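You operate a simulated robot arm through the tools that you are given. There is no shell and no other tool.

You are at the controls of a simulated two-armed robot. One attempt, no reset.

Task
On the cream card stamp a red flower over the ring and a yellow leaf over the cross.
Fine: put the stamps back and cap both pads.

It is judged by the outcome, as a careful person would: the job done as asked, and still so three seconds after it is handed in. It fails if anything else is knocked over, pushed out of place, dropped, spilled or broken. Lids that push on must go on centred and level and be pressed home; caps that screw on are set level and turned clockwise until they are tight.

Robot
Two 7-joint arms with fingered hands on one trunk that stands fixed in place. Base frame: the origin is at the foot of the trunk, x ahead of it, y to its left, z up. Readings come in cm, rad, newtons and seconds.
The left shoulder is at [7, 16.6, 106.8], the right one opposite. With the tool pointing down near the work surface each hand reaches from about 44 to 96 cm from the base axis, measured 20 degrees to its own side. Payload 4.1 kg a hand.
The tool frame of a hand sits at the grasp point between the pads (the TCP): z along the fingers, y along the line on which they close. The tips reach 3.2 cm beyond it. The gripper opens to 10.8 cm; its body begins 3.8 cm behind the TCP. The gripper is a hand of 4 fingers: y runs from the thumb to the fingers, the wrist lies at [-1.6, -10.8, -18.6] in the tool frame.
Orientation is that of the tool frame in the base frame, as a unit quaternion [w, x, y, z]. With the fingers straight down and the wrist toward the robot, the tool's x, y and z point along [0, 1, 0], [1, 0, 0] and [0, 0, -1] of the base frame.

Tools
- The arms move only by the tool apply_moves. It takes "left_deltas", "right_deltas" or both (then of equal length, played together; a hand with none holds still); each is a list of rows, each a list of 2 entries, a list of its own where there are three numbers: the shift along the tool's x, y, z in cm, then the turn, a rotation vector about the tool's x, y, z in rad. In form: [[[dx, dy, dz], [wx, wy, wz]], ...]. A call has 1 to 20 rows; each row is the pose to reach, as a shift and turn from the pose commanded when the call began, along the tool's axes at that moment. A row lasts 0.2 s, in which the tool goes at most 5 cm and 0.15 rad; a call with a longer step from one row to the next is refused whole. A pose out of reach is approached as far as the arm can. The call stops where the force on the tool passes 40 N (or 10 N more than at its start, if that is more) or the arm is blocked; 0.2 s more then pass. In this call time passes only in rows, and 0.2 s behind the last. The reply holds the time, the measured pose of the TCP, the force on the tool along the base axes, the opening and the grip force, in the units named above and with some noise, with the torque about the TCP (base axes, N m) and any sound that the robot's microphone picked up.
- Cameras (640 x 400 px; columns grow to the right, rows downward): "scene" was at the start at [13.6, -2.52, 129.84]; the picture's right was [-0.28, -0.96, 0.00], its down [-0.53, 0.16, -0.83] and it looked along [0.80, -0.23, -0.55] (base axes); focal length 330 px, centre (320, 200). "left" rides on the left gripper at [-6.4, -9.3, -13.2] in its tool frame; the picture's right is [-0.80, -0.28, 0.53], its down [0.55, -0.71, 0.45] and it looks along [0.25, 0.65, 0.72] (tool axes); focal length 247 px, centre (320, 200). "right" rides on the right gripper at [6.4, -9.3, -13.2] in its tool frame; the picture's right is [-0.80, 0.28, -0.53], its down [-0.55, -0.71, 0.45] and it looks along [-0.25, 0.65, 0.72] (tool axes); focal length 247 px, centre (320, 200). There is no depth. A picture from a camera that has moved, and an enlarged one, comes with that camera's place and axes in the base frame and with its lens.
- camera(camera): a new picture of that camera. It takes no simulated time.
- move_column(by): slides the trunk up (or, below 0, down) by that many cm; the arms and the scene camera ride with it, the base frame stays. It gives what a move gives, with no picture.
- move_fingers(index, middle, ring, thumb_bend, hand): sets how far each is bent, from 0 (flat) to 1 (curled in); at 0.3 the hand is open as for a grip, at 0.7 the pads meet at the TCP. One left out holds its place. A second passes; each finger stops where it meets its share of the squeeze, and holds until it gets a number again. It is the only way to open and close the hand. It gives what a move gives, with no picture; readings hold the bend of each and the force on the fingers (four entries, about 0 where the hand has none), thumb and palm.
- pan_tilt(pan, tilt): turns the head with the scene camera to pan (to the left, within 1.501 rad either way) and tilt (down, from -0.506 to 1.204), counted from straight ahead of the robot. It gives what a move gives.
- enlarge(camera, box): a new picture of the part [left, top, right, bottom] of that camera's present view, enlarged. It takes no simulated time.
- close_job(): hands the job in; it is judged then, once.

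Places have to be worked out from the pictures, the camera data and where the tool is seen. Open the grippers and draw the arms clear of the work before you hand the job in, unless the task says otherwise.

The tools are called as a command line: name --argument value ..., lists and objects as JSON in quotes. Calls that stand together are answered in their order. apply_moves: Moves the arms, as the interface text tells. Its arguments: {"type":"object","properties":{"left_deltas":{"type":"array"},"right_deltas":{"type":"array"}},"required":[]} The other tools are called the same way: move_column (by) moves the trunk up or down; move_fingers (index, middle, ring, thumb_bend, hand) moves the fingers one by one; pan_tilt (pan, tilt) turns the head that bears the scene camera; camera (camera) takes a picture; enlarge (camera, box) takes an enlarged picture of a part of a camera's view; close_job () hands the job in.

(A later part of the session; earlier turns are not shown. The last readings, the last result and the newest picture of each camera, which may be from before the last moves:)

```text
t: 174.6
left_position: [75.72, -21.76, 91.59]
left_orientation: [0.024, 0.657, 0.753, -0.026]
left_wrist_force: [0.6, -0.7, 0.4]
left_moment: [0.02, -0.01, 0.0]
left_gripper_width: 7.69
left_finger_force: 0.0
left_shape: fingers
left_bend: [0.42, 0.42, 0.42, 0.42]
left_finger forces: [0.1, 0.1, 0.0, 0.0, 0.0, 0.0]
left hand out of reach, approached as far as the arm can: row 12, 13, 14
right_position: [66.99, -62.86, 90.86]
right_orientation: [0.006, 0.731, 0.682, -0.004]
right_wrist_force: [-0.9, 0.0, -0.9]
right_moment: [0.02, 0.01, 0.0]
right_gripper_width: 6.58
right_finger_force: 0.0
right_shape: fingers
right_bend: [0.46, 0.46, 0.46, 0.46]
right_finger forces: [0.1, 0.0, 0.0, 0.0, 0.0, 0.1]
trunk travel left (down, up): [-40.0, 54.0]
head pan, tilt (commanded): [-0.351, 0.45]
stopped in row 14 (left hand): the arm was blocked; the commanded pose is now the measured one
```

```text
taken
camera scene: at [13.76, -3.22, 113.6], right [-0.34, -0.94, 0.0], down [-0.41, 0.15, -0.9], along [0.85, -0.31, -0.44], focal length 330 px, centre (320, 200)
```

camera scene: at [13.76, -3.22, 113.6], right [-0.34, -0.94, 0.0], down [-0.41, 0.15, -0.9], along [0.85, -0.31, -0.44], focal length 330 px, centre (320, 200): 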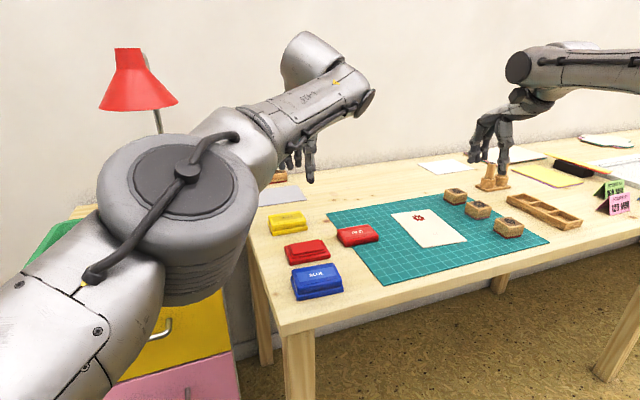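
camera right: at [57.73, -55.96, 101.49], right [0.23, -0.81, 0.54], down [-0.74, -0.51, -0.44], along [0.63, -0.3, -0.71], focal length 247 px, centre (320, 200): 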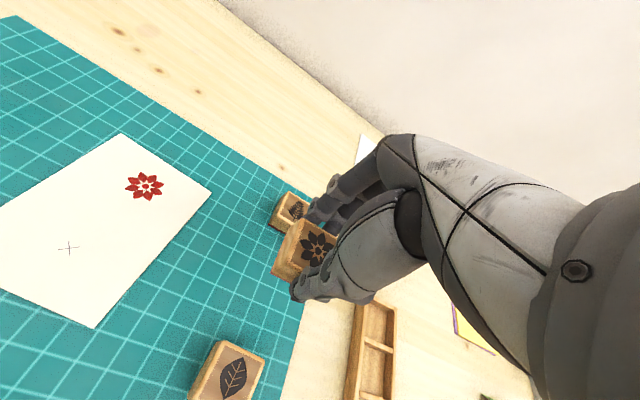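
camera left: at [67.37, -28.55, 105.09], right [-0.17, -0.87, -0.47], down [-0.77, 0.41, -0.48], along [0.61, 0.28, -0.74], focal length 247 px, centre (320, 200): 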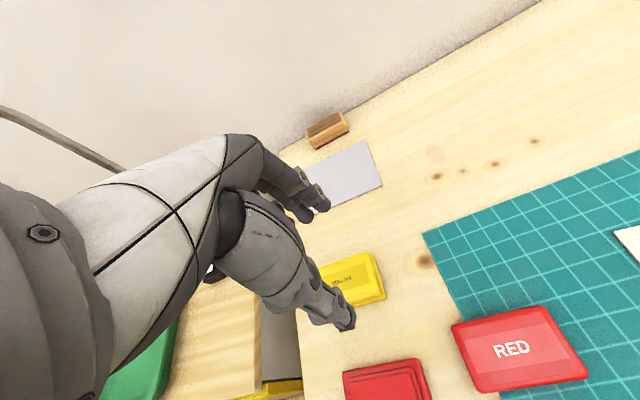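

The hand is at its reach limit because it is high relative to the shoulder. I raise the trunk 8 cm and bring the hand down and level toward (69, -31, 90).

move_column --by 8

apply_moves --left_deltas '[[[-0.5, -1.0, 1.3], [0, 0.01, 0.02]], [[-1.2, -2.0, 2.6], [-0.001, 0.02, 0.04]], [[-2.2, -3.0, 3.9], [-0.002, 0.03, 0.06]], [[-3.2, -4.0, 5.2], [-0.002, 0.04, 0.08]], [[-4.3, -5.0, 6.5], [-0.003, 0.05, 0.1]], [[-5.4, -6.0, 7.8], [-0.003, 0.06, 0.12]], [[-6.5, -7.0, 9.0], [-0.003, 0.071, 0.136]], [[-7.55, -7.83, 10.2], [-0.003, 0.071, 0.136]]]'

camera --camera "left"

camera --camera "scene"

```text
t: 175.8
left_position: [75.44, -21.95, 99.64]
left_orientation: [0.025, 0.658, 0.752, -0.026]
left_wrist_force: [0.5, 0.0, -0.1]
left_moment: [0.0, 0.03, 0.0]
left_gripper_width: 7.7
left_finger_force: 0.1
left_shape: fingers
left_bend: [0.42, 0.42, 0.42, 0.42]
left_finger forces: [0.0, 0.0, 0.0, 0.0, 0.0, 0.0]
right_position: [66.93, -62.76, 98.8]
right_orientation: [0.006, 0.73, 0.683, -0.005]
right_wrist_force: [0.4, 0.8, 0.2]
right_moment: [0.0, 0.02, -0.01]
right_gripper_width: 6.59
right_finger_force: 0.2
right_shape: fingers
right_bend: [0.46, 0.46, 0.46, 0.46]
right_finger forces: [0.0, 0.1, 0.0, 0.0, 0.1, 0.0]
trunk travel left (down, up): [-48.0, 46.0]
head pan, tilt (commanded): [-0.351, 0.45]
```

```text
t: 176.6
left_position: [75.87, -18.81, 86.4]
left_orientation: [-0.038, 0.645, 0.761, -0.067]
left_wrist_force: [0.0, -0.2, -0.5]
left_moment: [-0.01, 0.05, 0.04]
left_gripper_width: 7.68
left_finger_force: 0.1
left_shape: fingers
left_bend: [0.42, 0.42, 0.42, 0.42]
left_finger forces: [0.0, 0.0, 0.0, 0.0, 0.1, 0.0]
left hand out of reach, approached as far as the arm can: row 2, 3
right_position: [67.02, -62.69, 98.95]
right_orientation: [0.005, 0.731, 0.683, -0.004]
right_wrist_force: [0.2, 1.1, -0.4]
right_moment: [-0.02, 0.03, 0.01]
right_gripper_width: 6.63
right_finger_force: 0.0
right_shape: fingers
right_bend: [0.46, 0.46, 0.46, 0.46]
right_finger forces: [0.1, 0.0, 0.0, 0.0, 0.1, 0.0]
trunk travel left (down, up): [-48.0, 46.0]
head pan, tilt (commanded): [-0.351, 0.45]
stopped in row 3 (left hand): the arm was blocked; the commanded pose is now the measured one
```

```text
taken
camera left: at [69.81, -25.95, 100.93], right [-0.22, -0.86, -0.46], down [-0.84, 0.4, -0.35], along [0.49, 0.31, -0.81], focal length 247 px, centre (320, 200)
```

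left: 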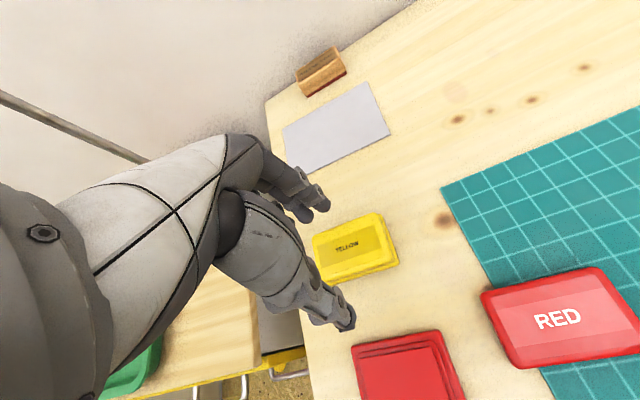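

```text
taken
camera scene: at [13.8, -3.13, 121.6], right [-0.34, -0.94, 0.0], down [-0.41, 0.15, -0.9], along [0.84, -0.31, -0.44], focal length 330 px, centre (320, 200)
```

scene: 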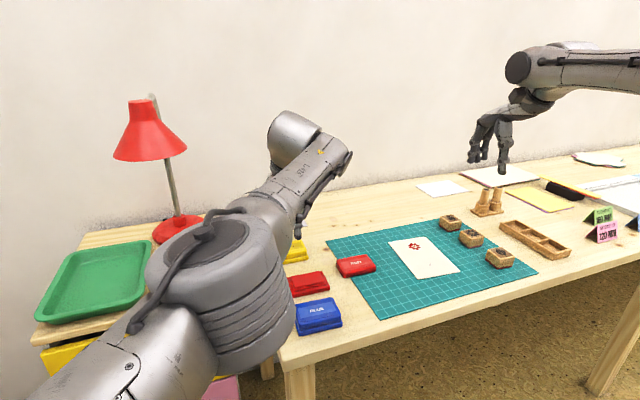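

The nearly straight arm jumped a little; the hand hovers tilted above the yellow pad without touching. I level it slowly while drawing back to about (72, -24, 88).

apply_moves --left_deltas '[[[-0.3, -0.6, -0.4], [-0.02, 0.005, 0.02]], [[-0.7, -1.2, -0.8], [-0.04, 0.01, 0.04]], [[-1.2, -1.8, -1.1], [-0.06, 0.016, 0.06]], [[-1.8, -2.4, -1.2], [-0.08, 0.021, 0.085]], [[-2.4, -3.0, -1.2], [-0.1, 0.027, 0.11]], [[-3.1, -3.7, -1.2], [-0.12, 0.033, 0.13]], [[-3.8, -4.3, -1.15], [-0.135, 0.037, 0.15]], [[-4.54, -4.91, -1.14], [-0.149, 0.041, 0.164]], [[-4.54, -4.91, -1.14], [-0.149, 0.041, 0.164]]]'

camera --camera "scene"

```text
t: 177.8
left_position: [76.88, -16.72, 81.74]
left_orientation: [-0.044, 0.644, 0.76, -0.074]
left_wrist_force: [0.5, -0.1, 15.1]
left_moment: [0.25, -0.36, -0.03]
left_gripper_width: 7.71
left_finger_force: 7.0
left_shape: fingers
left_bend: [0.42, 0.44, 0.42, 0.42]
left_finger forces: [0.0, 14.8, 0.0, 0.0, 0.0, 0.1]
left hand out of reach, approached as far as the arm can: row 1, 2, 3, 4, 5, 6
right_position: [66.87, -62.5, 99.16]
right_orientation: [0.006, 0.73, 0.683, -0.005]
right_wrist_force: [0.0, -0.4, -0.2]
right_moment: [-0.04, 0.04, -0.02]
right_gripper_width: 6.62
right_finger_force: 0.0
right_shape: fingers
right_bend: [0.46, 0.46, 0.46, 0.46]
right_finger forces: [0.0, 0.0, 0.0, 0.0, 0.0, 0.1]
trunk travel left (down, up): [-48.0, 46.0]
head pan, tilt (commanded): [-0.351, 0.45]
stopped in row 6 (left hand): the force on the tool passed its limit at 43 N (the readings are from after the stop); the commanded pose is now the measured one
```

```text
taken
camera scene: at [13.69, -3.07, 121.62], right [-0.34, -0.94, 0.0], down [-0.41, 0.15, -0.9], along [0.85, -0.31, -0.43], focal length 330 px, centre (320, 200)
```

scene: 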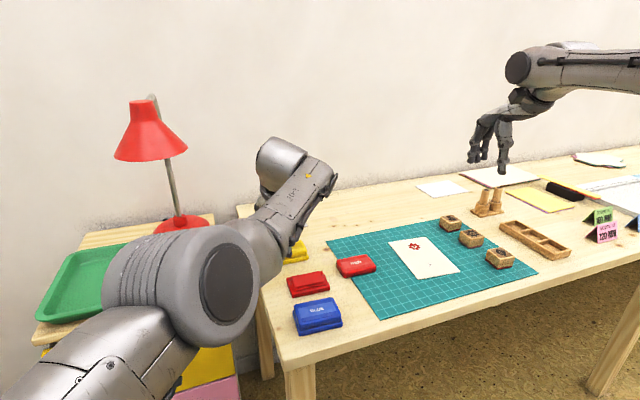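

The hand sank and the middle finger pressed onto the yellow pad (stopped at 43 N). I raise the trunk at once to lift it straight off.

move_column --by 7

camera --camera "left"

enlarge --camera "scene" --box '[220, 180, 400, 360]'

```text
t: 178.9
left_position: [76.58, -16.94, 88.06]
left_orientation: [-0.049, 0.645, 0.759, -0.075]
left_wrist_force: [-0.4, -1.6, -0.1]
left_moment: [-0.01, -0.03, 0.0]
left_gripper_width: 7.71
left_finger_force: 0.2
left_shape: fingers
left_bend: [0.42, 0.42, 0.42, 0.42]
left_finger forces: [0.1, 0.1, 0.1, 0.0, 0.0, 0.0]
right_position: [66.88, -62.82, 105.93]
right_orientation: [0.005, 0.731, 0.682, -0.004]
right_wrist_force: [0.0, 0.2, 0.0]
right_moment: [-0.01, 0.0, 0.0]
right_gripper_width: 6.6
right_finger_force: 0.0
right_shape: fingers
right_bend: [0.46, 0.46, 0.46, 0.46]
right_finger forces: [0.1, 0.0, 0.0, 0.0, 0.0, 0.0]
trunk travel left (down, up): [-55.0, 39.0]
head pan, tilt (commanded): [-0.351, 0.45]
```

```text
taken
camera left: at [70.96, -24.13, 102.7], right [-0.24, -0.86, -0.46], down [-0.85, 0.41, -0.33], along [0.47, 0.31, -0.83], focal length 247 px, centre (320, 200)
```

left: 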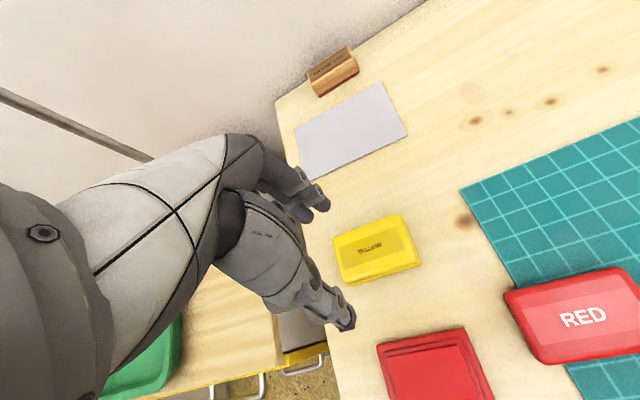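

```text
2.22 times, centred on (310, 270) of scene
camera zoom: at [13.75, -3.2, 128.6], right [-0.34, -0.94, 0.0], down [-0.41, 0.15, -0.9], along [0.85, -0.31, -0.44], focal length 734 px, centre (342, 44)
```

zoom: 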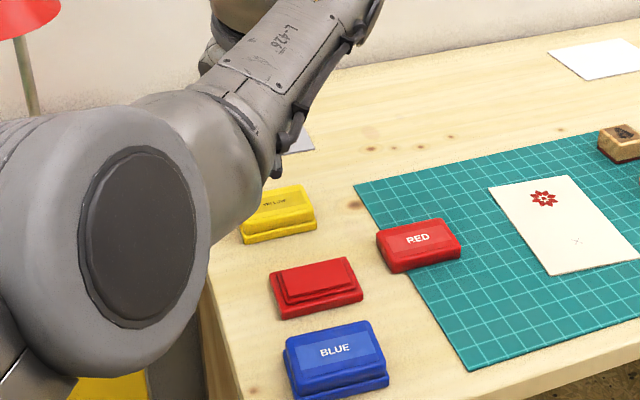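

The yellow pad is where it was, lid still on. The left arm is stretched straight; I draw the hand straight back along the arm's axis to let the elbow bend, and see which way it goes.

apply_moves --left_deltas '[[[0.6, -0.75, -0.1], [0, 0, 0]], [[1.2, -1.5, -0.2], [0, 0, 0]], [[1.8, -2.3, -0.3], [0, 0, 0]], [[2.5, -3.0, -0.4], [0, 0, 0]], [[3.17, -3.82, -0.5], [0, 0, 0]]]'

camera --camera "scene"

```text
t: 180.1
left_position: [73.46, -13.18, 90.09]
left_orientation: [-0.041, 0.638, 0.766, -0.071]
left_wrist_force: [-1.2, 0.2, -0.3]
left_moment: [-0.01, -0.01, 0.02]
left_gripper_width: 7.7
left_finger_force: 0.1
left_shape: fingers
left_bend: [0.42, 0.42, 0.42, 0.42]
left_finger forces: [0.0, 0.1, 0.1, 0.1, 0.1, 0.0]
left hand out of reach, approached as far as the arm can: row 1, 2
right_position: [66.84, -62.83, 105.96]
right_orientation: [0.006, 0.731, 0.682, -0.004]
right_wrist_force: [-0.1, -0.4, 0.4]
right_moment: [0.01, 0.0, 0.0]
right_gripper_width: 6.62
right_finger_force: 0.1
right_shape: fingers
right_bend: [0.46, 0.46, 0.46, 0.46]
right_finger forces: [0.0, 0.0, 0.0, 0.0, 0.1, 0.0]
trunk travel left (down, up): [-55.0, 39.0]
head pan, tilt (commanded): [-0.351, 0.45]
```

```text
taken
camera scene: at [13.7, -3.16, 128.62], right [-0.34, -0.94, 0.0], down [-0.41, 0.15, -0.9], along [0.85, -0.31, -0.44], focal length 330 px, centre (320, 200)
```

scene: 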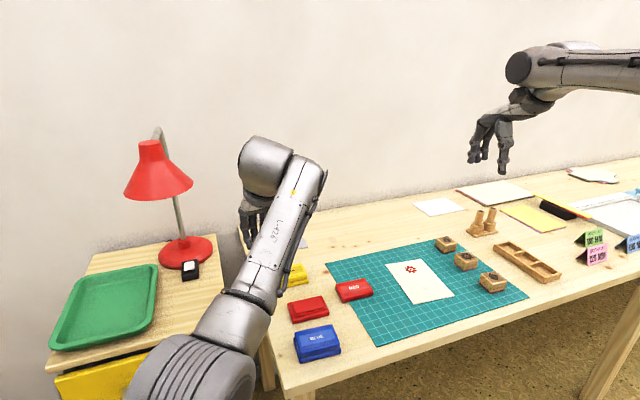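

The arm has bent elbow-down again at (73.5, -13.2). I level the hand here and turn it clockwise to yaw ≈-0.6, as on the earlier successful route.

apply_moves --left_deltas '[[[0, 0, -0.3], [-0.04, 0.011, 0.045]], [[0, 0, -0.6], [-0.08, 0.021, 0.09]], [[0, 0, -0.8], [-0.12, 0.032, 0.137]], [[0, 0, -1.0], [-0.159, 0.0426, 0.182]]]'

apply_moves --left_deltas '[[[0, 0, 0], [0, 0, 0.12]], [[0, 0, 0], [0, 0, 0.24]], [[0, 0, 0], [0, 0, 0.36]], [[0, 0, 0], [0, 0, 0.48]], [[0, 0, 0], [0, 0, 0.6]]]'

camera --camera "scene"

```text
t: 181.3
left_position: [74.58, -11.64, 91.7]
left_orientation: [0.0, 0.7, 0.714, 0.008]
left_wrist_force: [0.9, 0.0, -1.1]
left_moment: [-0.01, 0.01, 0.02]
left_gripper_width: 7.72
left_finger_force: 0.1
left_shape: fingers
left_bend: [0.42, 0.42, 0.42, 0.42]
left_finger forces: [0.0, 0.0, 0.1, 0.1, 0.1, 0.1]
right_position: [66.87, -62.75, 105.95]
right_orientation: [0.005, 0.731, 0.683, -0.004]
right_wrist_force: [-0.1, 0.0, -0.1]
right_moment: [0.0, -0.02, 0.01]
right_gripper_width: 6.6
right_finger_force: 0.1
right_shape: fingers
right_bend: [0.46, 0.46, 0.46, 0.46]
right_finger forces: [0.0, 0.0, 0.0, 0.1, 0.1, 0.0]
trunk travel left (down, up): [-55.0, 39.0]
head pan, tilt (commanded): [-0.351, 0.45]
stopped in row 4 (left hand): the arm was blocked; the commanded pose is now the measured one
```

```text
t: 182.5
left_position: [74.39, -12.14, 91.67]
left_orientation: [-0.002, 0.882, 0.472, 0.005]
left_wrist_force: [-0.1, -0.1, 0.5]
left_moment: [-0.02, 0.02, -0.04]
left_gripper_width: 7.71
left_finger_force: 0.1
left_shape: fingers
left_bend: [0.42, 0.42, 0.42, 0.42]
left_finger forces: [0.0, 0.0, 0.0, 0.1, 0.1, 0.1]
right_position: [66.94, -62.8, 105.89]
right_orientation: [0.006, 0.73, 0.683, -0.005]
right_wrist_force: [0.3, -0.1, -0.2]
right_moment: [0.02, -0.01, 0.04]
right_gripper_width: 6.61
right_finger_force: 0.1
right_shape: fingers
right_bend: [0.46, 0.46, 0.46, 0.46]
right_finger forces: [0.0, 0.1, 0.0, 0.0, 0.0, 0.0]
trunk travel left (down, up): [-55.0, 39.0]
head pan, tilt (commanded): [-0.351, 0.45]
```

```text
taken
camera scene: at [13.74, -3.16, 128.61], right [-0.34, -0.94, 0.0], down [-0.41, 0.15, -0.9], along [0.85, -0.31, -0.44], focal length 330 px, centre (320, 200)
```

scene: 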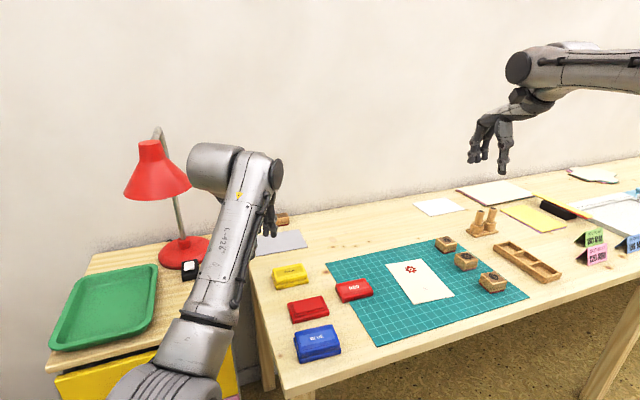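

Level and free at (74.4, -12.1). I follow the proven route to (72, -30).

apply_moves --left_deltas '[[[-2.0, 1.5, 0], [0, 0, 0]], [[-4.0, 3.0, 0], [0, 0, 0]], [[-6.1, 4.4, 0], [0, 0, 0]], [[-8.1, 5.3, 0], [0, 0, 0]], [[-10.2, 6.2, 0], [0, 0, 0]], [[-12.3, 6.9, 0], [0, 0, 0]], [[-14.4, 7.5, 0], [0, 0, 0]], [[-16.4, 7.9, 0], [0, 0, 0]]]'

camera --camera "scene"

```text
t: 184.3
left_position: [72.64, -29.19, 91.82]
left_orientation: [-0.001, 0.877, 0.481, 0.009]
left_wrist_force: [0.0, 0.3, -0.1]
left_moment: [0.0, -0.01, 0.03]
left_gripper_width: 7.72
left_finger_force: 0.0
left_shape: fingers
left_bend: [0.42, 0.42, 0.42, 0.42]
left_finger forces: [0.0, 0.0, 0.1, 0.0, 0.0, 0.1]
right_position: [66.89, -62.9, 105.85]
right_orientation: [0.006, 0.731, 0.683, -0.004]
right_wrist_force: [-0.3, 0.0, -0.5]
right_moment: [0.01, 0.02, 0.01]
right_gripper_width: 6.58
right_finger_force: 0.0
right_shape: fingers
right_bend: [0.46, 0.46, 0.46, 0.46]
right_finger forces: [0.1, 0.0, 0.0, 0.0, 0.0, 0.1]
trunk travel left (down, up): [-55.0, 39.0]
head pan, tilt (commanded): [-0.351, 0.45]
```

```text
taken
camera scene: at [13.68, -3.23, 128.62], right [-0.34, -0.94, 0.0], down [-0.41, 0.15, -0.9], along [0.85, -0.31, -0.44], focal length 330 px, centre (320, 200)
```

scene: 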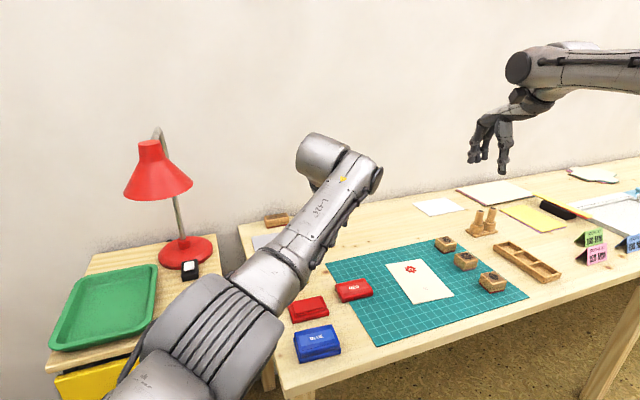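

Good. Now I turn the hand to yaw 0 while moving over the red lid at (68.1, -31.3).

apply_moves --left_deltas '[[[-0.7, -0.5, 0], [0, 0, -0.1]], [[-1.4, -0.9, 0], [0, 0, -0.2]], [[-2.1, -1.4, 0], [0, 0, -0.3]], [[-2.8, -1.8, 0], [0, 0, -0.4]], [[-3.5, -2.3, 0], [0, 0, -0.5]], [[-4.24, -2.75, 0], [0, 0, -0.58]], [[-4.24, -2.75, 0], [0, 0, -0.58]]]'

camera --camera "left"

enlarge --camera "left" --box '[260, 180, 440, 360]'

```text
t: 185.9
left_position: [68.7, -30.47, 91.81]
left_orientation: [0.003, 0.7, 0.715, 0.007]
left_wrist_force: [-0.5, 0.6, -0.4]
left_moment: [-0.01, -0.02, -0.01]
left_gripper_width: 7.69
left_finger_force: 0.0
left_shape: fingers
left_bend: [0.42, 0.42, 0.42, 0.42]
left_finger forces: [0.0, 0.0, 0.0, 0.1, 0.0, 0.0]
right_position: [67.0, -62.73, 105.92]
right_orientation: [0.006, 0.731, 0.683, -0.004]
right_wrist_force: [0.5, 0.2, 0.5]
right_moment: [0.0, 0.02, 0.0]
right_gripper_width: 6.58
right_finger_force: 0.0
right_shape: fingers
right_bend: [0.46, 0.46, 0.46, 0.46]
right_finger forces: [0.0, 0.1, 0.1, 0.0, 0.0, 0.0]
trunk travel left (down, up): [-55.0, 39.0]
head pan, tilt (commanded): [-0.351, 0.45]
```

```text
taken
camera left: at [59.5, -37.26, 104.72], right [-0.26, -0.8, -0.54], down [-0.71, 0.54, -0.45], along [0.65, 0.27, -0.71], focal length 247 px, centre (320, 200)
```

left: 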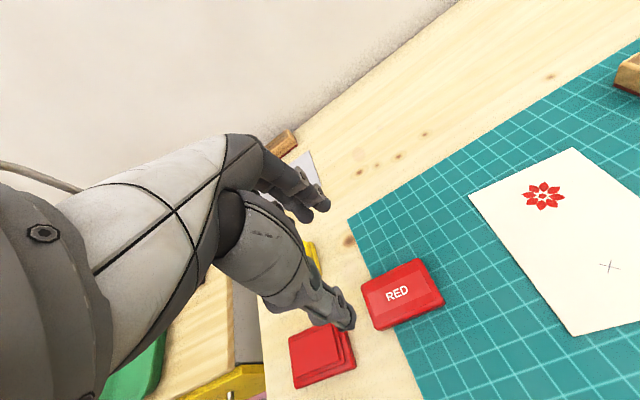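

```text
2.22 times, centred on (350, 270) of left
camera zoom: at [59.5, -37.26, 104.72], right [-0.26, -0.8, -0.54], down [-0.71, 0.54, -0.45], along [0.65, 0.27, -0.71], focal length 549 px, centre (253, 44)
```

zoom: 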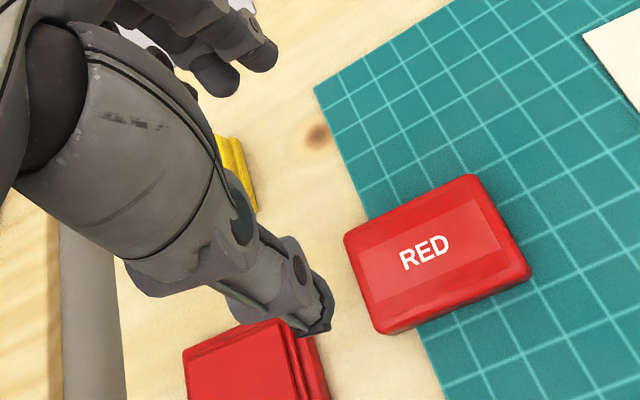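

The red lid lies squarely at about (67.4, -31.5). I shift over it and lower the trunk 10 cm.

apply_moves --left_deltas '[[[-0.5, -0.5, 0], [0, 0, 0.01]], [[-0.96, -1.02, 0], [-0.005, 0.01, 0.02]], [[-0.96, -1.02, 0], [-0.005, 0.01, 0.02]]]'

move_column --by -10

enlarge --camera "left" --box '[240, 160, 420, 340]'

camera --camera "scene"

```text
t: 186.7
left_position: [67.41, -31.92, 91.38]
left_orientation: [-0.001, 0.709, 0.705, 0.013]
left_wrist_force: [0.3, 0.3, -0.2]
left_moment: [-0.01, -0.01, 0.0]
left_gripper_width: 7.72
left_finger_force: 0.0
left_shape: fingers
left_bend: [0.42, 0.42, 0.42, 0.42]
left_finger forces: [0.0, 0.0, 0.0, 0.1, 0.0, 0.1]
right_position: [66.9, -62.79, 105.96]
right_orientation: [0.006, 0.731, 0.682, -0.003]
right_wrist_force: [0.0, -0.3, -0.2]
right_moment: [0.01, -0.02, 0.0]
right_gripper_width: 6.61
right_finger_force: 0.1
right_shape: fingers
right_bend: [0.46, 0.46, 0.46, 0.46]
right_finger forces: [0.0, 0.0, 0.0, 0.1, 0.1, 0.0]
trunk travel left (down, up): [-55.0, 39.0]
head pan, tilt (commanded): [-0.351, 0.45]
```

```text
t: 188.0
left_position: [67.24, -31.96, 81.86]
left_orientation: [0.001, 0.71, 0.704, 0.014]
left_wrist_force: [0.3, -0.1, 0.8]
left_moment: [0.0, 0.01, 0.03]
left_gripper_width: 7.72
left_finger_force: 0.0
left_shape: fingers
left_bend: [0.42, 0.42, 0.42, 0.42]
left_finger forces: [0.0, 0.0, 0.0, 0.0, 0.1, 0.0]
right_position: [66.79, -62.69, 96.08]
right_orientation: [0.005, 0.731, 0.683, -0.004]
right_wrist_force: [-0.6, 0.2, 1.0]
right_moment: [0.01, 0.02, 0.02]
right_gripper_width: 6.58
right_finger_force: 0.1
right_shape: fingers
right_bend: [0.46, 0.46, 0.46, 0.46]
right_finger forces: [0.0, 0.0, 0.0, 0.0, 0.1, 0.0]
trunk travel left (down, up): [-45.0, 49.0]
head pan, tilt (commanded): [-0.351, 0.45]
```

```text
2.22 times, centred on (330, 250) of left
camera zoom: at [57.76, -38.53, 94.56], right [-0.28, -0.79, -0.55], down [-0.69, 0.56, -0.45], along [0.67, 0.26, -0.7], focal length 549 px, centre (298, 89)
```

zoom: 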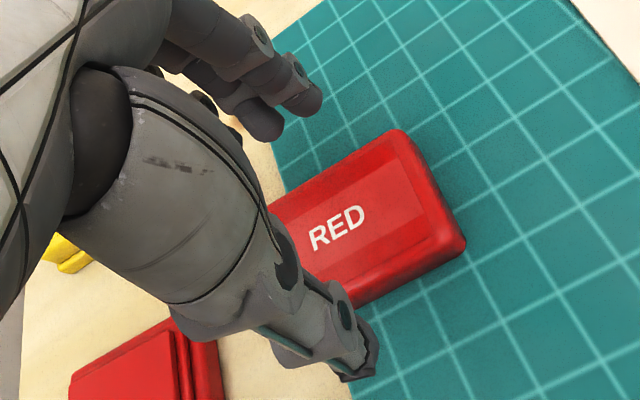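

```text
taken
camera scene: at [13.69, -3.17, 118.62], right [-0.34, -0.94, 0.0], down [-0.41, 0.15, -0.9], along [0.85, -0.31, -0.44], focal length 330 px, centre (320, 200)
```

scene: 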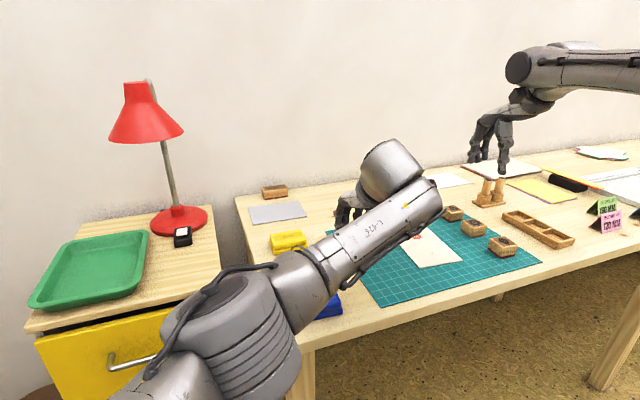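

The hand is just off the lid's centre by half a centimetre. I correct, level and lower to z≈79.3 around the lid.

apply_moves --left_deltas '[[[0.25, 0.2, 0.5], [0.01, -0.01, 0]], [[0.5, 0.4, 1.0], [0.021, -0.018, 0]], [[0.5, 0.4, 1.6], [0.021, -0.018, 0]], [[0.5, 0.4, 2.1], [0.021, -0.018, 0]], [[0.5, 0.4, 2.5], [0.021, -0.018, 0]]]'

enlarge --camera "left" --box '[240, 160, 420, 340]'

enlarge --camera "right" --box '[0, 0, 200, 200]'

```text
t: 189.2
left_position: [67.76, -31.28, 79.37]
left_orientation: [0.001, 0.709, 0.705, -0.001]
left_wrist_force: [0.4, 0.2, 0.0]
left_moment: [0.0, 0.0, -0.01]
left_gripper_width: 7.7
left_finger_force: 0.1
left_shape: fingers
left_bend: [0.42, 0.42, 0.42, 0.42]
left_finger forces: [0.0, 0.0, 0.0, 0.1, 0.0, 0.0]
right_position: [67.01, -62.69, 95.94]
right_orientation: [0.006, 0.732, 0.682, -0.004]
right_wrist_force: [0.2, -0.4, -0.4]
right_moment: [-0.02, 0.02, -0.01]
right_gripper_width: 6.62
right_finger_force: 0.0
right_shape: fingers
right_bend: [0.46, 0.46, 0.46, 0.46]
right_finger forces: [0.0, 0.1, 0.0, 0.1, 0.0, 0.1]
trunk travel left (down, up): [-45.0, 49.0]
head pan, tilt (commanded): [-0.351, 0.45]
```

```text
2.22 times, centred on (330, 250) of left
camera zoom: at [58.55, -37.7, 92.43], right [-0.29, -0.8, -0.53], down [-0.7, 0.55, -0.45], along [0.65, 0.24, -0.72], focal length 549 px, centre (298, 89)
```

zoom: 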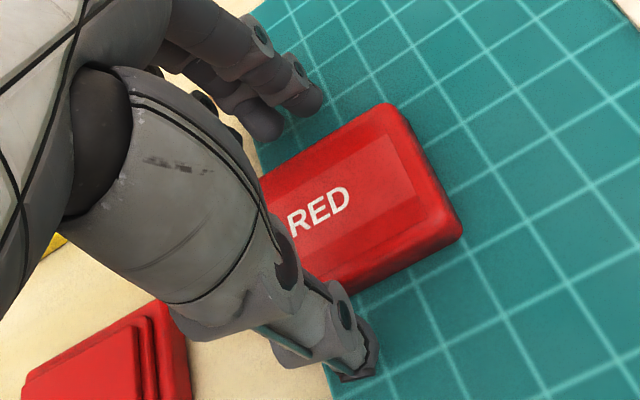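

```text
2.00 times, centred on (100, 100) of right
camera zoom: at [58.13, -55.64, 108.9], right [0.23, -0.81, 0.54], down [-0.74, -0.51, -0.44], along [0.63, -0.3, -0.71], focal length 494 px, centre (760, 400)
```

zoom: 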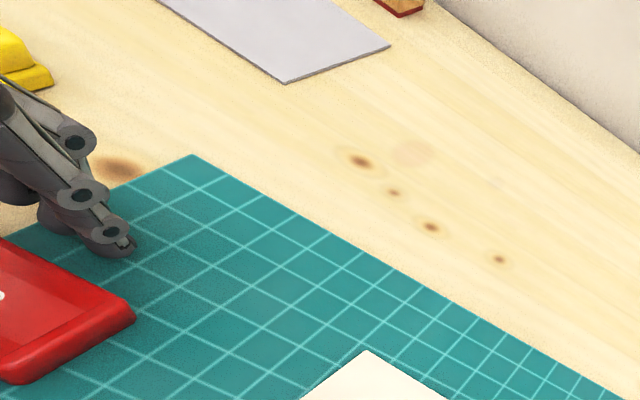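

Aligned. I close the left hand on the lid, the thumb a bit further to balance the push.

move_fingers --hand "left" --index 0.55 --middle 0.55 --ring 0.55 --thumb_bend 0.57

move_fingers --hand "left" --index 0.6 --middle 0.6 --ring 0.6 --thumb_bend 0.64

enlarge --camera "left" --box '[240, 160, 420, 340]'

```text
t: 190.2
left_position: [67.76, -31.27, 79.18]
left_orientation: [-0.002, 0.709, 0.705, 0.0]
left_wrist_force: [1.4, -1.6, 7.1]
left_moment: [0.0, -0.12, -0.04]
left_gripper_width: 5.08
left_finger_force: 5.7
left_shape: fingers
left_bend: [0.53, 0.53, 0.53, 0.52]
left_finger forces: [2.2, 2.4, 2.1, 0.0, 4.2, 0.0]
right_position: [67.01, -62.69, 95.92]
right_orientation: [0.006, 0.731, 0.682, -0.004]
right_wrist_force: [0.6, -0.8, 0.5]
right_moment: [0.01, 0.01, -0.02]
right_gripper_width: 6.64
right_finger_force: 0.1
right_shape: fingers
right_bend: [0.46, 0.46, 0.46, 0.46]
right_finger forces: [0.1, 0.0, 0.0, 0.0, 0.1, 0.0]
trunk travel left (down, up): [-45.0, 49.0]
head pan, tilt (commanded): [-0.351, 0.45]
```

```text
t: 191.2
left_position: [67.86, -31.33, 79.38]
left_orientation: [-0.001, 0.709, 0.705, 0.0]
left_wrist_force: [0.6, -0.6, -0.6]
left_moment: [0.01, 0.0, -0.02]
left_gripper_width: 4.98
left_finger_force: 12.2
left_shape: fingers
left_bend: [0.55, 0.56, 0.55, 0.53]
left_finger forces: [4.1, 4.3, 3.9, 0.0, 12.2, 0.1]
right_position: [66.92, -62.74, 95.82]
right_orientation: [0.007, 0.73, 0.683, -0.004]
right_wrist_force: [-0.2, 0.4, -0.7]
right_moment: [0.02, 0.01, 0.0]
right_gripper_width: 6.58
right_finger_force: 0.1
right_shape: fingers
right_bend: [0.46, 0.46, 0.46, 0.46]
right_finger forces: [0.0, 0.0, 0.0, 0.0, 0.0, 0.1]
trunk travel left (down, up): [-45.0, 49.0]
head pan, tilt (commanded): [-0.351, 0.45]
```

```text
2.22 times, centred on (330, 250) of left
camera zoom: at [58.54, -37.69, 92.23], right [-0.29, -0.8, -0.53], down [-0.7, 0.55, -0.45], along [0.65, 0.25, -0.72], focal length 549 px, centre (298, 89)
```

zoom: 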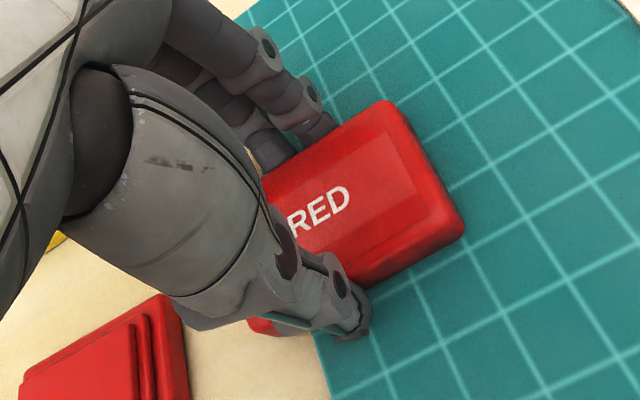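

The lid is held firmly (12 N), its centre about (-0.45, -0.2) from the TCP. The base's centre works out at (65.75, -19.55), so I need the TCP at (66.2, -19.35). I lift the lid and carry it toward the base.

apply_moves --left_deltas '[[[0, 0, -0.8], [0, 0, 0]], [[0, 0, -1.8], [0, 0, 0]], [[0, 0, -3.0], [0, 0, 0]]]'

move_column --by 5

apply_moves --left_deltas '[[[1.3, -0.1, 0], [0, 0, 0]], [[2.6, -0.3, 0], [0, 0, 0]], [[4.0, -0.5, 0], [0, 0, 0]], [[5.4, -0.7, 0], [0, 0, 0]], [[6.8, -0.9, 0], [0, 0, 0]], [[8.2, -1.1, 0], [0, 0, 0]], [[9.6, -1.3, 0], [0, 0, 0]], [[10.8, -1.5, 0], [0, 0, 0]], [[11.9, -1.6, 0], [0, 0, 0]]]'

camera --camera "left"

camera --camera "scene"

```text
t: 192.0
left_position: [68.14, -30.86, 81.67]
left_orientation: [-0.005, 0.708, 0.706, -0.002]
left_wrist_force: [-0.5, -0.2, 0.4]
left_moment: [-0.03, 0.01, -0.03]
left_gripper_width: 4.97
left_finger_force: 11.5
left_shape: fingers
left_bend: [0.55, 0.56, 0.55, 0.53]
left_finger forces: [4.2, 4.2, 3.8, 0.0, 12.2, 0.1]
right_position: [66.92, -62.76, 95.82]
right_orientation: [0.006, 0.731, 0.682, -0.004]
right_wrist_force: [-0.2, -0.3, -0.9]
right_moment: [0.06, -0.01, -0.02]
right_gripper_width: 6.61
right_finger_force: 0.0
right_shape: fingers
right_bend: [0.46, 0.46, 0.46, 0.46]
right_finger forces: [0.0, 0.0, 0.1, 0.0, 0.1, 0.0]
trunk travel left (down, up): [-45.0, 49.0]
head pan, tilt (commanded): [-0.351, 0.45]
```

```text
t: 192.9
left_position: [68.18, -30.9, 87.27]
left_orientation: [0.0, 0.708, 0.707, -0.001]
left_wrist_force: [0.8, -0.2, -0.3]
left_moment: [-0.01, 0.02, -0.03]
left_gripper_width: 4.98
left_finger_force: 12.6
left_shape: fingers
left_bend: [0.55, 0.56, 0.55, 0.53]
left_finger forces: [4.0, 4.3, 3.8, 0.1, 12.2, 0.0]
right_position: [67.02, -62.77, 100.89]
right_orientation: [0.006, 0.731, 0.682, -0.004]
right_wrist_force: [0.5, -0.1, 0.6]
right_moment: [-0.03, -0.03, -0.01]
right_gripper_width: 6.59
right_finger_force: 0.0
right_shape: fingers
right_bend: [0.46, 0.46, 0.46, 0.46]
right_finger forces: [0.0, 0.0, 0.0, 0.0, 0.0, 0.0]
trunk travel left (down, up): [-50.0, 44.0]
head pan, tilt (commanded): [-0.351, 0.45]
```

```text
t: 194.9
left_position: [65.61, -20.41, 86.89]
left_orientation: [-0.003, 0.716, 0.698, -0.002]
left_wrist_force: [-0.2, -1.1, -0.3]
left_moment: [-0.03, 0.01, -0.07]
left_gripper_width: 4.96
left_finger_force: 12.3
left_shape: fingers
left_bend: [0.55, 0.56, 0.56, 0.53]
left_finger forces: [4.1, 4.2, 3.9, 0.0, 12.0, 0.0]
right_position: [66.99, -62.76, 100.9]
right_orientation: [0.006, 0.73, 0.683, -0.004]
right_wrist_force: [0.5, -0.4, -0.2]
right_moment: [0.02, 0.0, -0.01]
right_gripper_width: 6.57
right_finger_force: 0.0
right_shape: fingers
right_bend: [0.46, 0.46, 0.46, 0.46]
right_finger forces: [0.1, 0.0, 0.1, 0.0, 0.0, 0.0]
trunk travel left (down, up): [-50.0, 44.0]
head pan, tilt (commanded): [-0.351, 0.45]
```

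```text
taken
camera left: at [56.21, -26.55, 100.05], right [-0.31, -0.79, -0.53], down [-0.69, 0.57, -0.44], along [0.65, 0.23, -0.72], focal length 247 px, centre (320, 200)
```

left: 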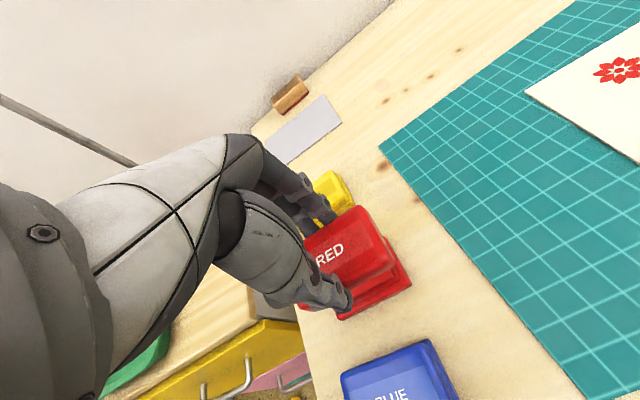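

```text
taken
camera scene: at [13.73, -3.16, 123.61], right [-0.34, -0.94, 0.0], down [-0.41, 0.15, -0.9], along [0.85, -0.31, -0.44], focal length 330 px, centre (320, 200)
```

scene: 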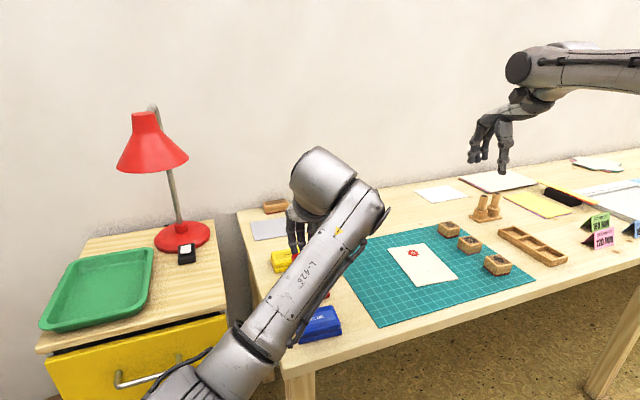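

The hand is at (65.6, -20.4), about 1 cm short. I shift by the difference and look at lid versus base.

apply_moves --left_deltas '[[[0.5, 0.3, 0], [0, 0, -0.012]], [[1.05, 0.6, 0], [0, 0, -0.025]], [[1.05, 0.6, 0], [0, 0, -0.025]]]'

enlarge --camera "left" --box '[270, 170, 450, 350]'

```text
t: 195.7
left_position: [66.08, -19.39, 86.98]
left_orientation: [-0.003, 0.707, 0.707, -0.001]
left_wrist_force: [-0.1, -0.5, 0.4]
left_moment: [0.02, -0.02, -0.01]
left_gripper_width: 4.95
left_finger_force: 12.2
left_shape: fingers
left_bend: [0.55, 0.56, 0.56, 0.53]
left_finger forces: [4.1, 4.2, 3.9, 0.1, 12.1, 0.0]
right_position: [67.01, -62.59, 100.96]
right_orientation: [0.007, 0.731, 0.683, -0.004]
right_wrist_force: [-0.2, -0.2, 0.5]
right_moment: [0.0, 0.03, 0.0]
right_gripper_width: 6.6
right_finger_force: 0.0
right_shape: fingers
right_bend: [0.46, 0.46, 0.46, 0.46]
right_finger forces: [0.1, 0.0, 0.1, 0.0, 0.1, 0.0]
trunk travel left (down, up): [-50.0, 44.0]
head pan, tilt (commanded): [-0.351, 0.45]
```

```text
2.22 times, centred on (360, 260) of left
camera zoom: at [56.94, -25.8, 100.0], right [-0.29, -0.8, -0.53], down [-0.71, 0.55, -0.44], along [0.65, 0.25, -0.72], focal length 549 px, centre (231, 67)
```

zoom: 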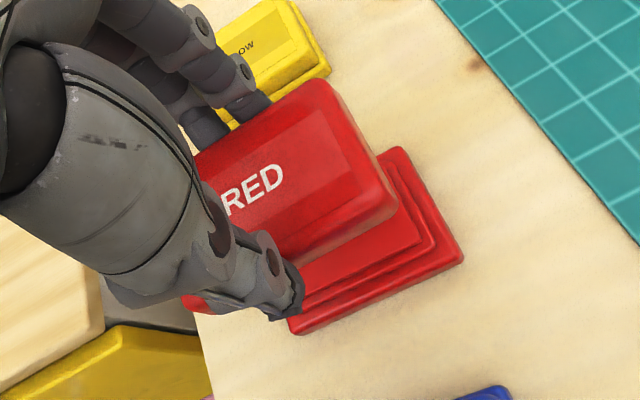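

Lid and base agree within about 1 mm. I correct the yaw a touch and lower the trunk 5.5 cm, so the lid comes just above its base.

apply_moves --left_deltas '[[[0, 0.1, 0], [0, 0, 0.035]], [[0, 0.1, 0], [0, 0, 0.035]]]'

move_column --by -5.2

enlarge --camera "left" --box '[270, 170, 450, 350]'

```text
t: 196.3
left_position: [66.2, -19.21, 86.85]
left_orientation: [-0.003, 0.72, 0.694, -0.002]
left_wrist_force: [0.0, -0.1, 0.0]
left_moment: [-0.03, -0.02, 0.04]
left_gripper_width: 4.97
left_finger_force: 12.5
left_shape: fingers
left_bend: [0.55, 0.56, 0.56, 0.53]
left_finger forces: [4.2, 4.2, 3.8, 0.0, 12.1, 0.1]
right_position: [66.88, -62.81, 100.84]
right_orientation: [0.005, 0.731, 0.683, -0.004]
right_wrist_force: [0.5, 0.8, -1.0]
right_moment: [0.01, -0.05, 0.0]
right_gripper_width: 6.62
right_finger_force: 0.0
right_shape: fingers
right_bend: [0.46, 0.46, 0.46, 0.46]
right_finger forces: [0.0, 0.0, 0.0, 0.0, 0.1, 0.1]
trunk travel left (down, up): [-50.0, 44.0]
head pan, tilt (commanded): [-0.351, 0.45]
```

```text
t: 197.2
left_position: [66.14, -19.39, 81.62]
left_orientation: [-0.004, 0.72, 0.694, -0.002]
left_wrist_force: [0.1, -0.4, 0.1]
left_moment: [0.0, 0.04, -0.02]
left_gripper_width: 4.96
left_finger_force: 12.2
left_shape: fingers
left_bend: [0.55, 0.56, 0.56, 0.53]
left_finger forces: [4.2, 4.3, 3.8, 0.0, 12.1, 0.0]
right_position: [66.9, -62.72, 95.67]
right_orientation: [0.006, 0.731, 0.682, -0.004]
right_wrist_force: [-0.4, -0.1, 0.1]
right_moment: [-0.01, -0.03, -0.02]
right_gripper_width: 6.61
right_finger_force: 0.0
right_shape: fingers
right_bend: [0.46, 0.46, 0.46, 0.46]
right_finger forces: [0.0, 0.0, 0.1, 0.1, 0.1, 0.0]
trunk travel left (down, up): [-44.8, 49.2]
head pan, tilt (commanded): [-0.351, 0.45]
```

```text
2.22 times, centred on (360, 260) of left
camera zoom: at [56.8, -25.43, 94.79], right [-0.32, -0.79, -0.53], down [-0.69, 0.58, -0.44], along [0.65, 0.23, -0.72], focal length 549 px, centre (231, 67)
```

zoom: 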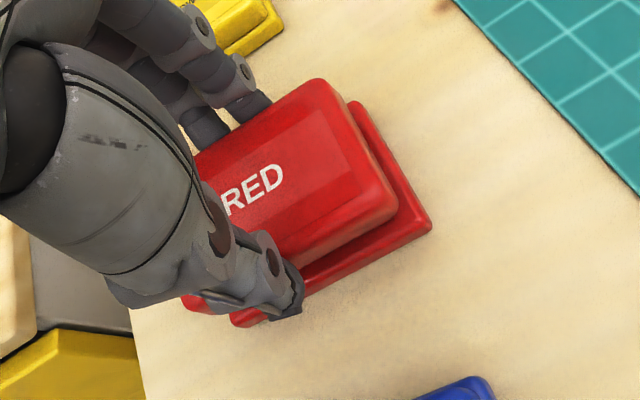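

The lid hangs parallel and centred over its base. I lower it in small steps and feel for seating.

apply_moves --left_deltas '[[[0, 0, 0.3], [0, 0, 0]], [[0, 0, 0.6], [0, 0, 0]], [[0, 0, 0.9], [0, 0, 0]], [[0, 0, 1.2], [0, 0, 0]]]'

enlarge --camera "left" --box '[270, 170, 450, 350]'

```text
t: 198.2
left_position: [66.93, -18.58, 80.69]
left_orientation: [-0.003, 0.715, 0.699, 0.002]
left_wrist_force: [-0.8, 0.1, -0.1]
left_moment: [-0.02, 0.0, -0.01]
left_gripper_width: 4.96
left_finger_force: 12.1
left_shape: fingers
left_bend: [0.55, 0.56, 0.56, 0.53]
left_finger forces: [4.1, 4.1, 3.7, 0.1, 12.2, 0.0]
right_position: [66.96, -62.89, 95.8]
right_orientation: [0.006, 0.731, 0.682, -0.004]
right_wrist_force: [-0.8, 0.0, 0.2]
right_moment: [-0.01, 0.03, 0.01]
right_gripper_width: 6.61
right_finger_force: 0.1
right_shape: fingers
right_bend: [0.46, 0.46, 0.46, 0.46]
right_finger forces: [0.1, 0.1, 0.0, 0.1, 0.2, 0.0]
trunk travel left (down, up): [-44.8, 49.2]
head pan, tilt (commanded): [-0.351, 0.45]
```

```text
2.22 times, centred on (360, 260) of left
camera zoom: at [57.44, -24.83, 93.76], right [-0.3, -0.79, -0.54], down [-0.69, 0.57, -0.44], along [0.66, 0.24, -0.72], focal length 549 px, centre (231, 67)
```

zoom: 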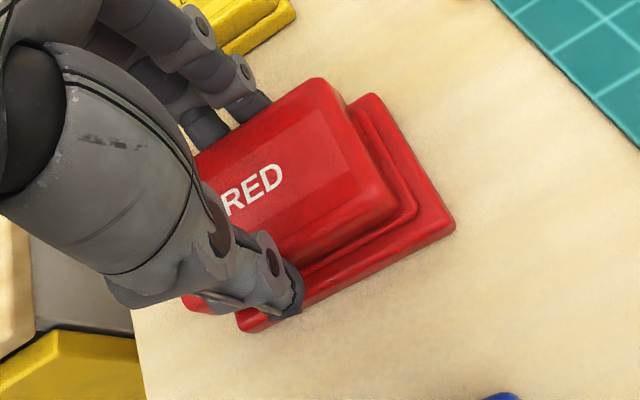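

Lowering with the arm nudged the hand sideways, so I go back up and will lower with the trunk instead.

apply_moves --left_deltas '[[[-0.3, -0.3, -0.5], [0, 0, 0.005]], [[-0.75, -0.7, -1.0], [0.005, 0, 0.01]], [[-0.75, -0.7, -1.0], [0.005, 0, 0.01]]]'

enlarge --camera "left" --box '[270, 170, 450, 350]'

```text
t: 199.0
left_position: [66.92, -18.06, 81.3]
left_orientation: [-0.008, 0.713, 0.701, 0.007]
left_wrist_force: [1.0, -0.5, -0.4]
left_moment: [0.0, 0.04, 0.04]
left_gripper_width: 4.98
left_finger_force: 12.7
left_shape: fingers
left_bend: [0.55, 0.56, 0.56, 0.53]
left_finger forces: [4.2, 4.2, 3.7, 0.0, 12.1, 0.1]
right_position: [66.97, -62.66, 95.74]
right_orientation: [0.006, 0.731, 0.683, -0.004]
right_wrist_force: [-0.6, 0.0, -0.5]
right_moment: [-0.02, -0.03, -0.01]
right_gripper_width: 6.61
right_finger_force: 0.0
right_shape: fingers
right_bend: [0.46, 0.46, 0.46, 0.46]
right_finger forces: [0.1, 0.0, 0.0, 0.0, 0.1, 0.0]
trunk travel left (down, up): [-44.8, 49.2]
head pan, tilt (commanded): [-0.351, 0.45]
```

```text
2.22 times, centred on (360, 260) of left
camera zoom: at [57.55, -24.63, 94.25], right [-0.3, -0.78, -0.55], down [-0.7, 0.57, -0.44], along [0.65, 0.25, -0.71], focal length 549 px, centre (231, 67)
```

zoom: 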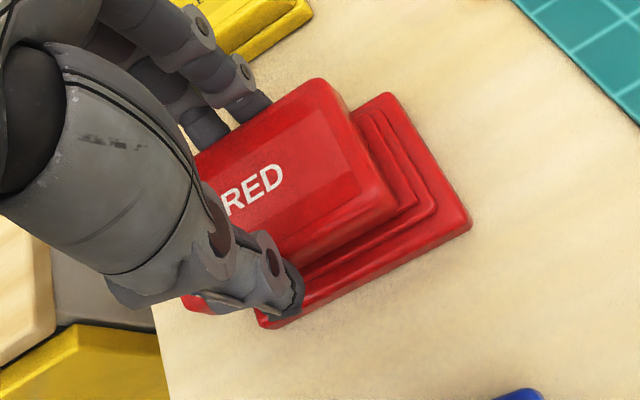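

The arm is pressing the torso again and creeping. I lift and go back right to free it, then re-approach a bit higher relative to the shoulder.

apply_moves --left_deltas '[[[-0.8, 0.3, -1.0], [0, 0, 0]], [[-2.0, 0.6, -2.0], [0, 0, 0]], [[-3.5, 0.9, -3.0], [0, 0, 0]], [[-5.0, 1.2, -4.0], [0, 0, 0]], [[-6.5, 1.2, -4.5], [0, 0, 0]], [[-8.0, 1.2, -5.0], [0, 0, 0]], [[-9.5, 1.2, -5.0], [0, 0, 0]]]'

camera --camera "scene"

```text
t: 200.6
left_position: [67.42, -28.54, 86.31]
left_orientation: [-0.006, 0.717, 0.697, -0.003]
left_wrist_force: [0.7, 0.1, 0.7]
left_moment: [0.03, -0.02, -0.05]
left_gripper_width: 4.99
left_finger_force: 12.0
left_shape: fingers
left_bend: [0.55, 0.56, 0.56, 0.53]
left_finger forces: [4.3, 4.3, 3.7, 0.0, 12.0, 0.0]
right_position: [66.98, -62.72, 95.68]
right_orientation: [0.006, 0.731, 0.683, -0.004]
right_wrist_force: [0.9, 0.4, 0.5]
right_moment: [-0.01, 0.0, 0.0]
right_gripper_width: 6.6
right_finger_force: 0.0
right_shape: fingers
right_bend: [0.46, 0.46, 0.46, 0.46]
right_finger forces: [0.0, 0.0, 0.1, 0.0, 0.0, 0.1]
trunk travel left (down, up): [-44.8, 49.2]
head pan, tilt (commanded): [-0.351, 0.45]
```

```text
taken
camera scene: at [13.72, -3.21, 118.41], right [-0.34, -0.94, 0.0], down [-0.41, 0.15, -0.9], along [0.85, -0.31, -0.44], focal length 330 px, centre (320, 200)
```

scene: 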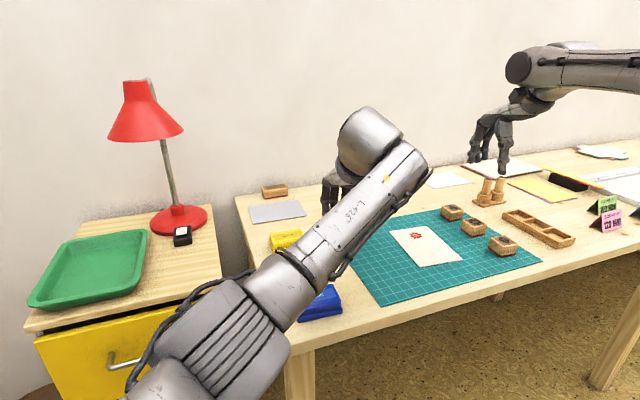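

Free again, now at a higher relative position (-8 cm). I re-approach the base at this height.

apply_moves --left_deltas '[[[1.2, -0.2, 0], [0, 0, 0]], [[2.4, -0.4, 0], [0, 0, -0.01]], [[3.6, -0.6, 0], [0, 0, -0.01]], [[4.8, -0.7, 0], [0, 0, -0.01]], [[6.0, -0.9, 0], [0, 0, -0.01]], [[7.2, -1.0, 0], [0, 0, -0.01]], [[8.4, -1.1, 0], [0, 0, -0.01]], [[9.3, -1.2, 0], [0, 0, -0.01]]]'

enlarge --camera "left" --box '[270, 170, 450, 350]'

```text
t: 202.4
left_position: [65.38, -20.35, 86.7]
left_orientation: [-0.005, 0.721, 0.693, -0.003]
left_wrist_force: [-0.4, -0.1, 1.0]
left_moment: [-0.02, 0.0, 0.0]
left_gripper_width: 4.95
left_finger_force: 12.0
left_shape: fingers
left_bend: [0.55, 0.56, 0.56, 0.53]
left_finger forces: [4.2, 4.2, 3.7, 0.0, 12.1, 0.0]
right_position: [66.91, -62.74, 95.63]
right_orientation: [0.005, 0.732, 0.681, -0.004]
right_wrist_force: [0.3, -0.7, -0.4]
right_moment: [0.0, 0.01, 0.02]
right_gripper_width: 6.6
right_finger_force: 0.1
right_shape: fingers
right_bend: [0.46, 0.46, 0.46, 0.46]
right_finger forces: [0.0, 0.0, 0.0, 0.0, 0.1, 0.1]
trunk travel left (down, up): [-44.8, 49.2]
head pan, tilt (commanded): [-0.351, 0.45]
```

```text
2.22 times, centred on (360, 260) of left
camera zoom: at [56.17, -26.44, 99.65], right [-0.32, -0.79, -0.53], down [-0.69, 0.58, -0.44], along [0.65, 0.23, -0.73], focal length 549 px, centre (231, 67)
```

zoom: 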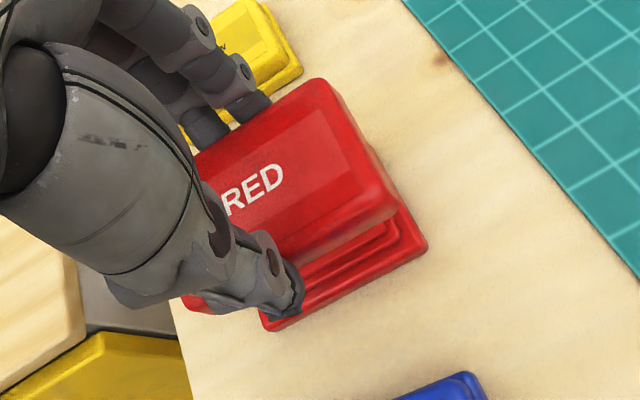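

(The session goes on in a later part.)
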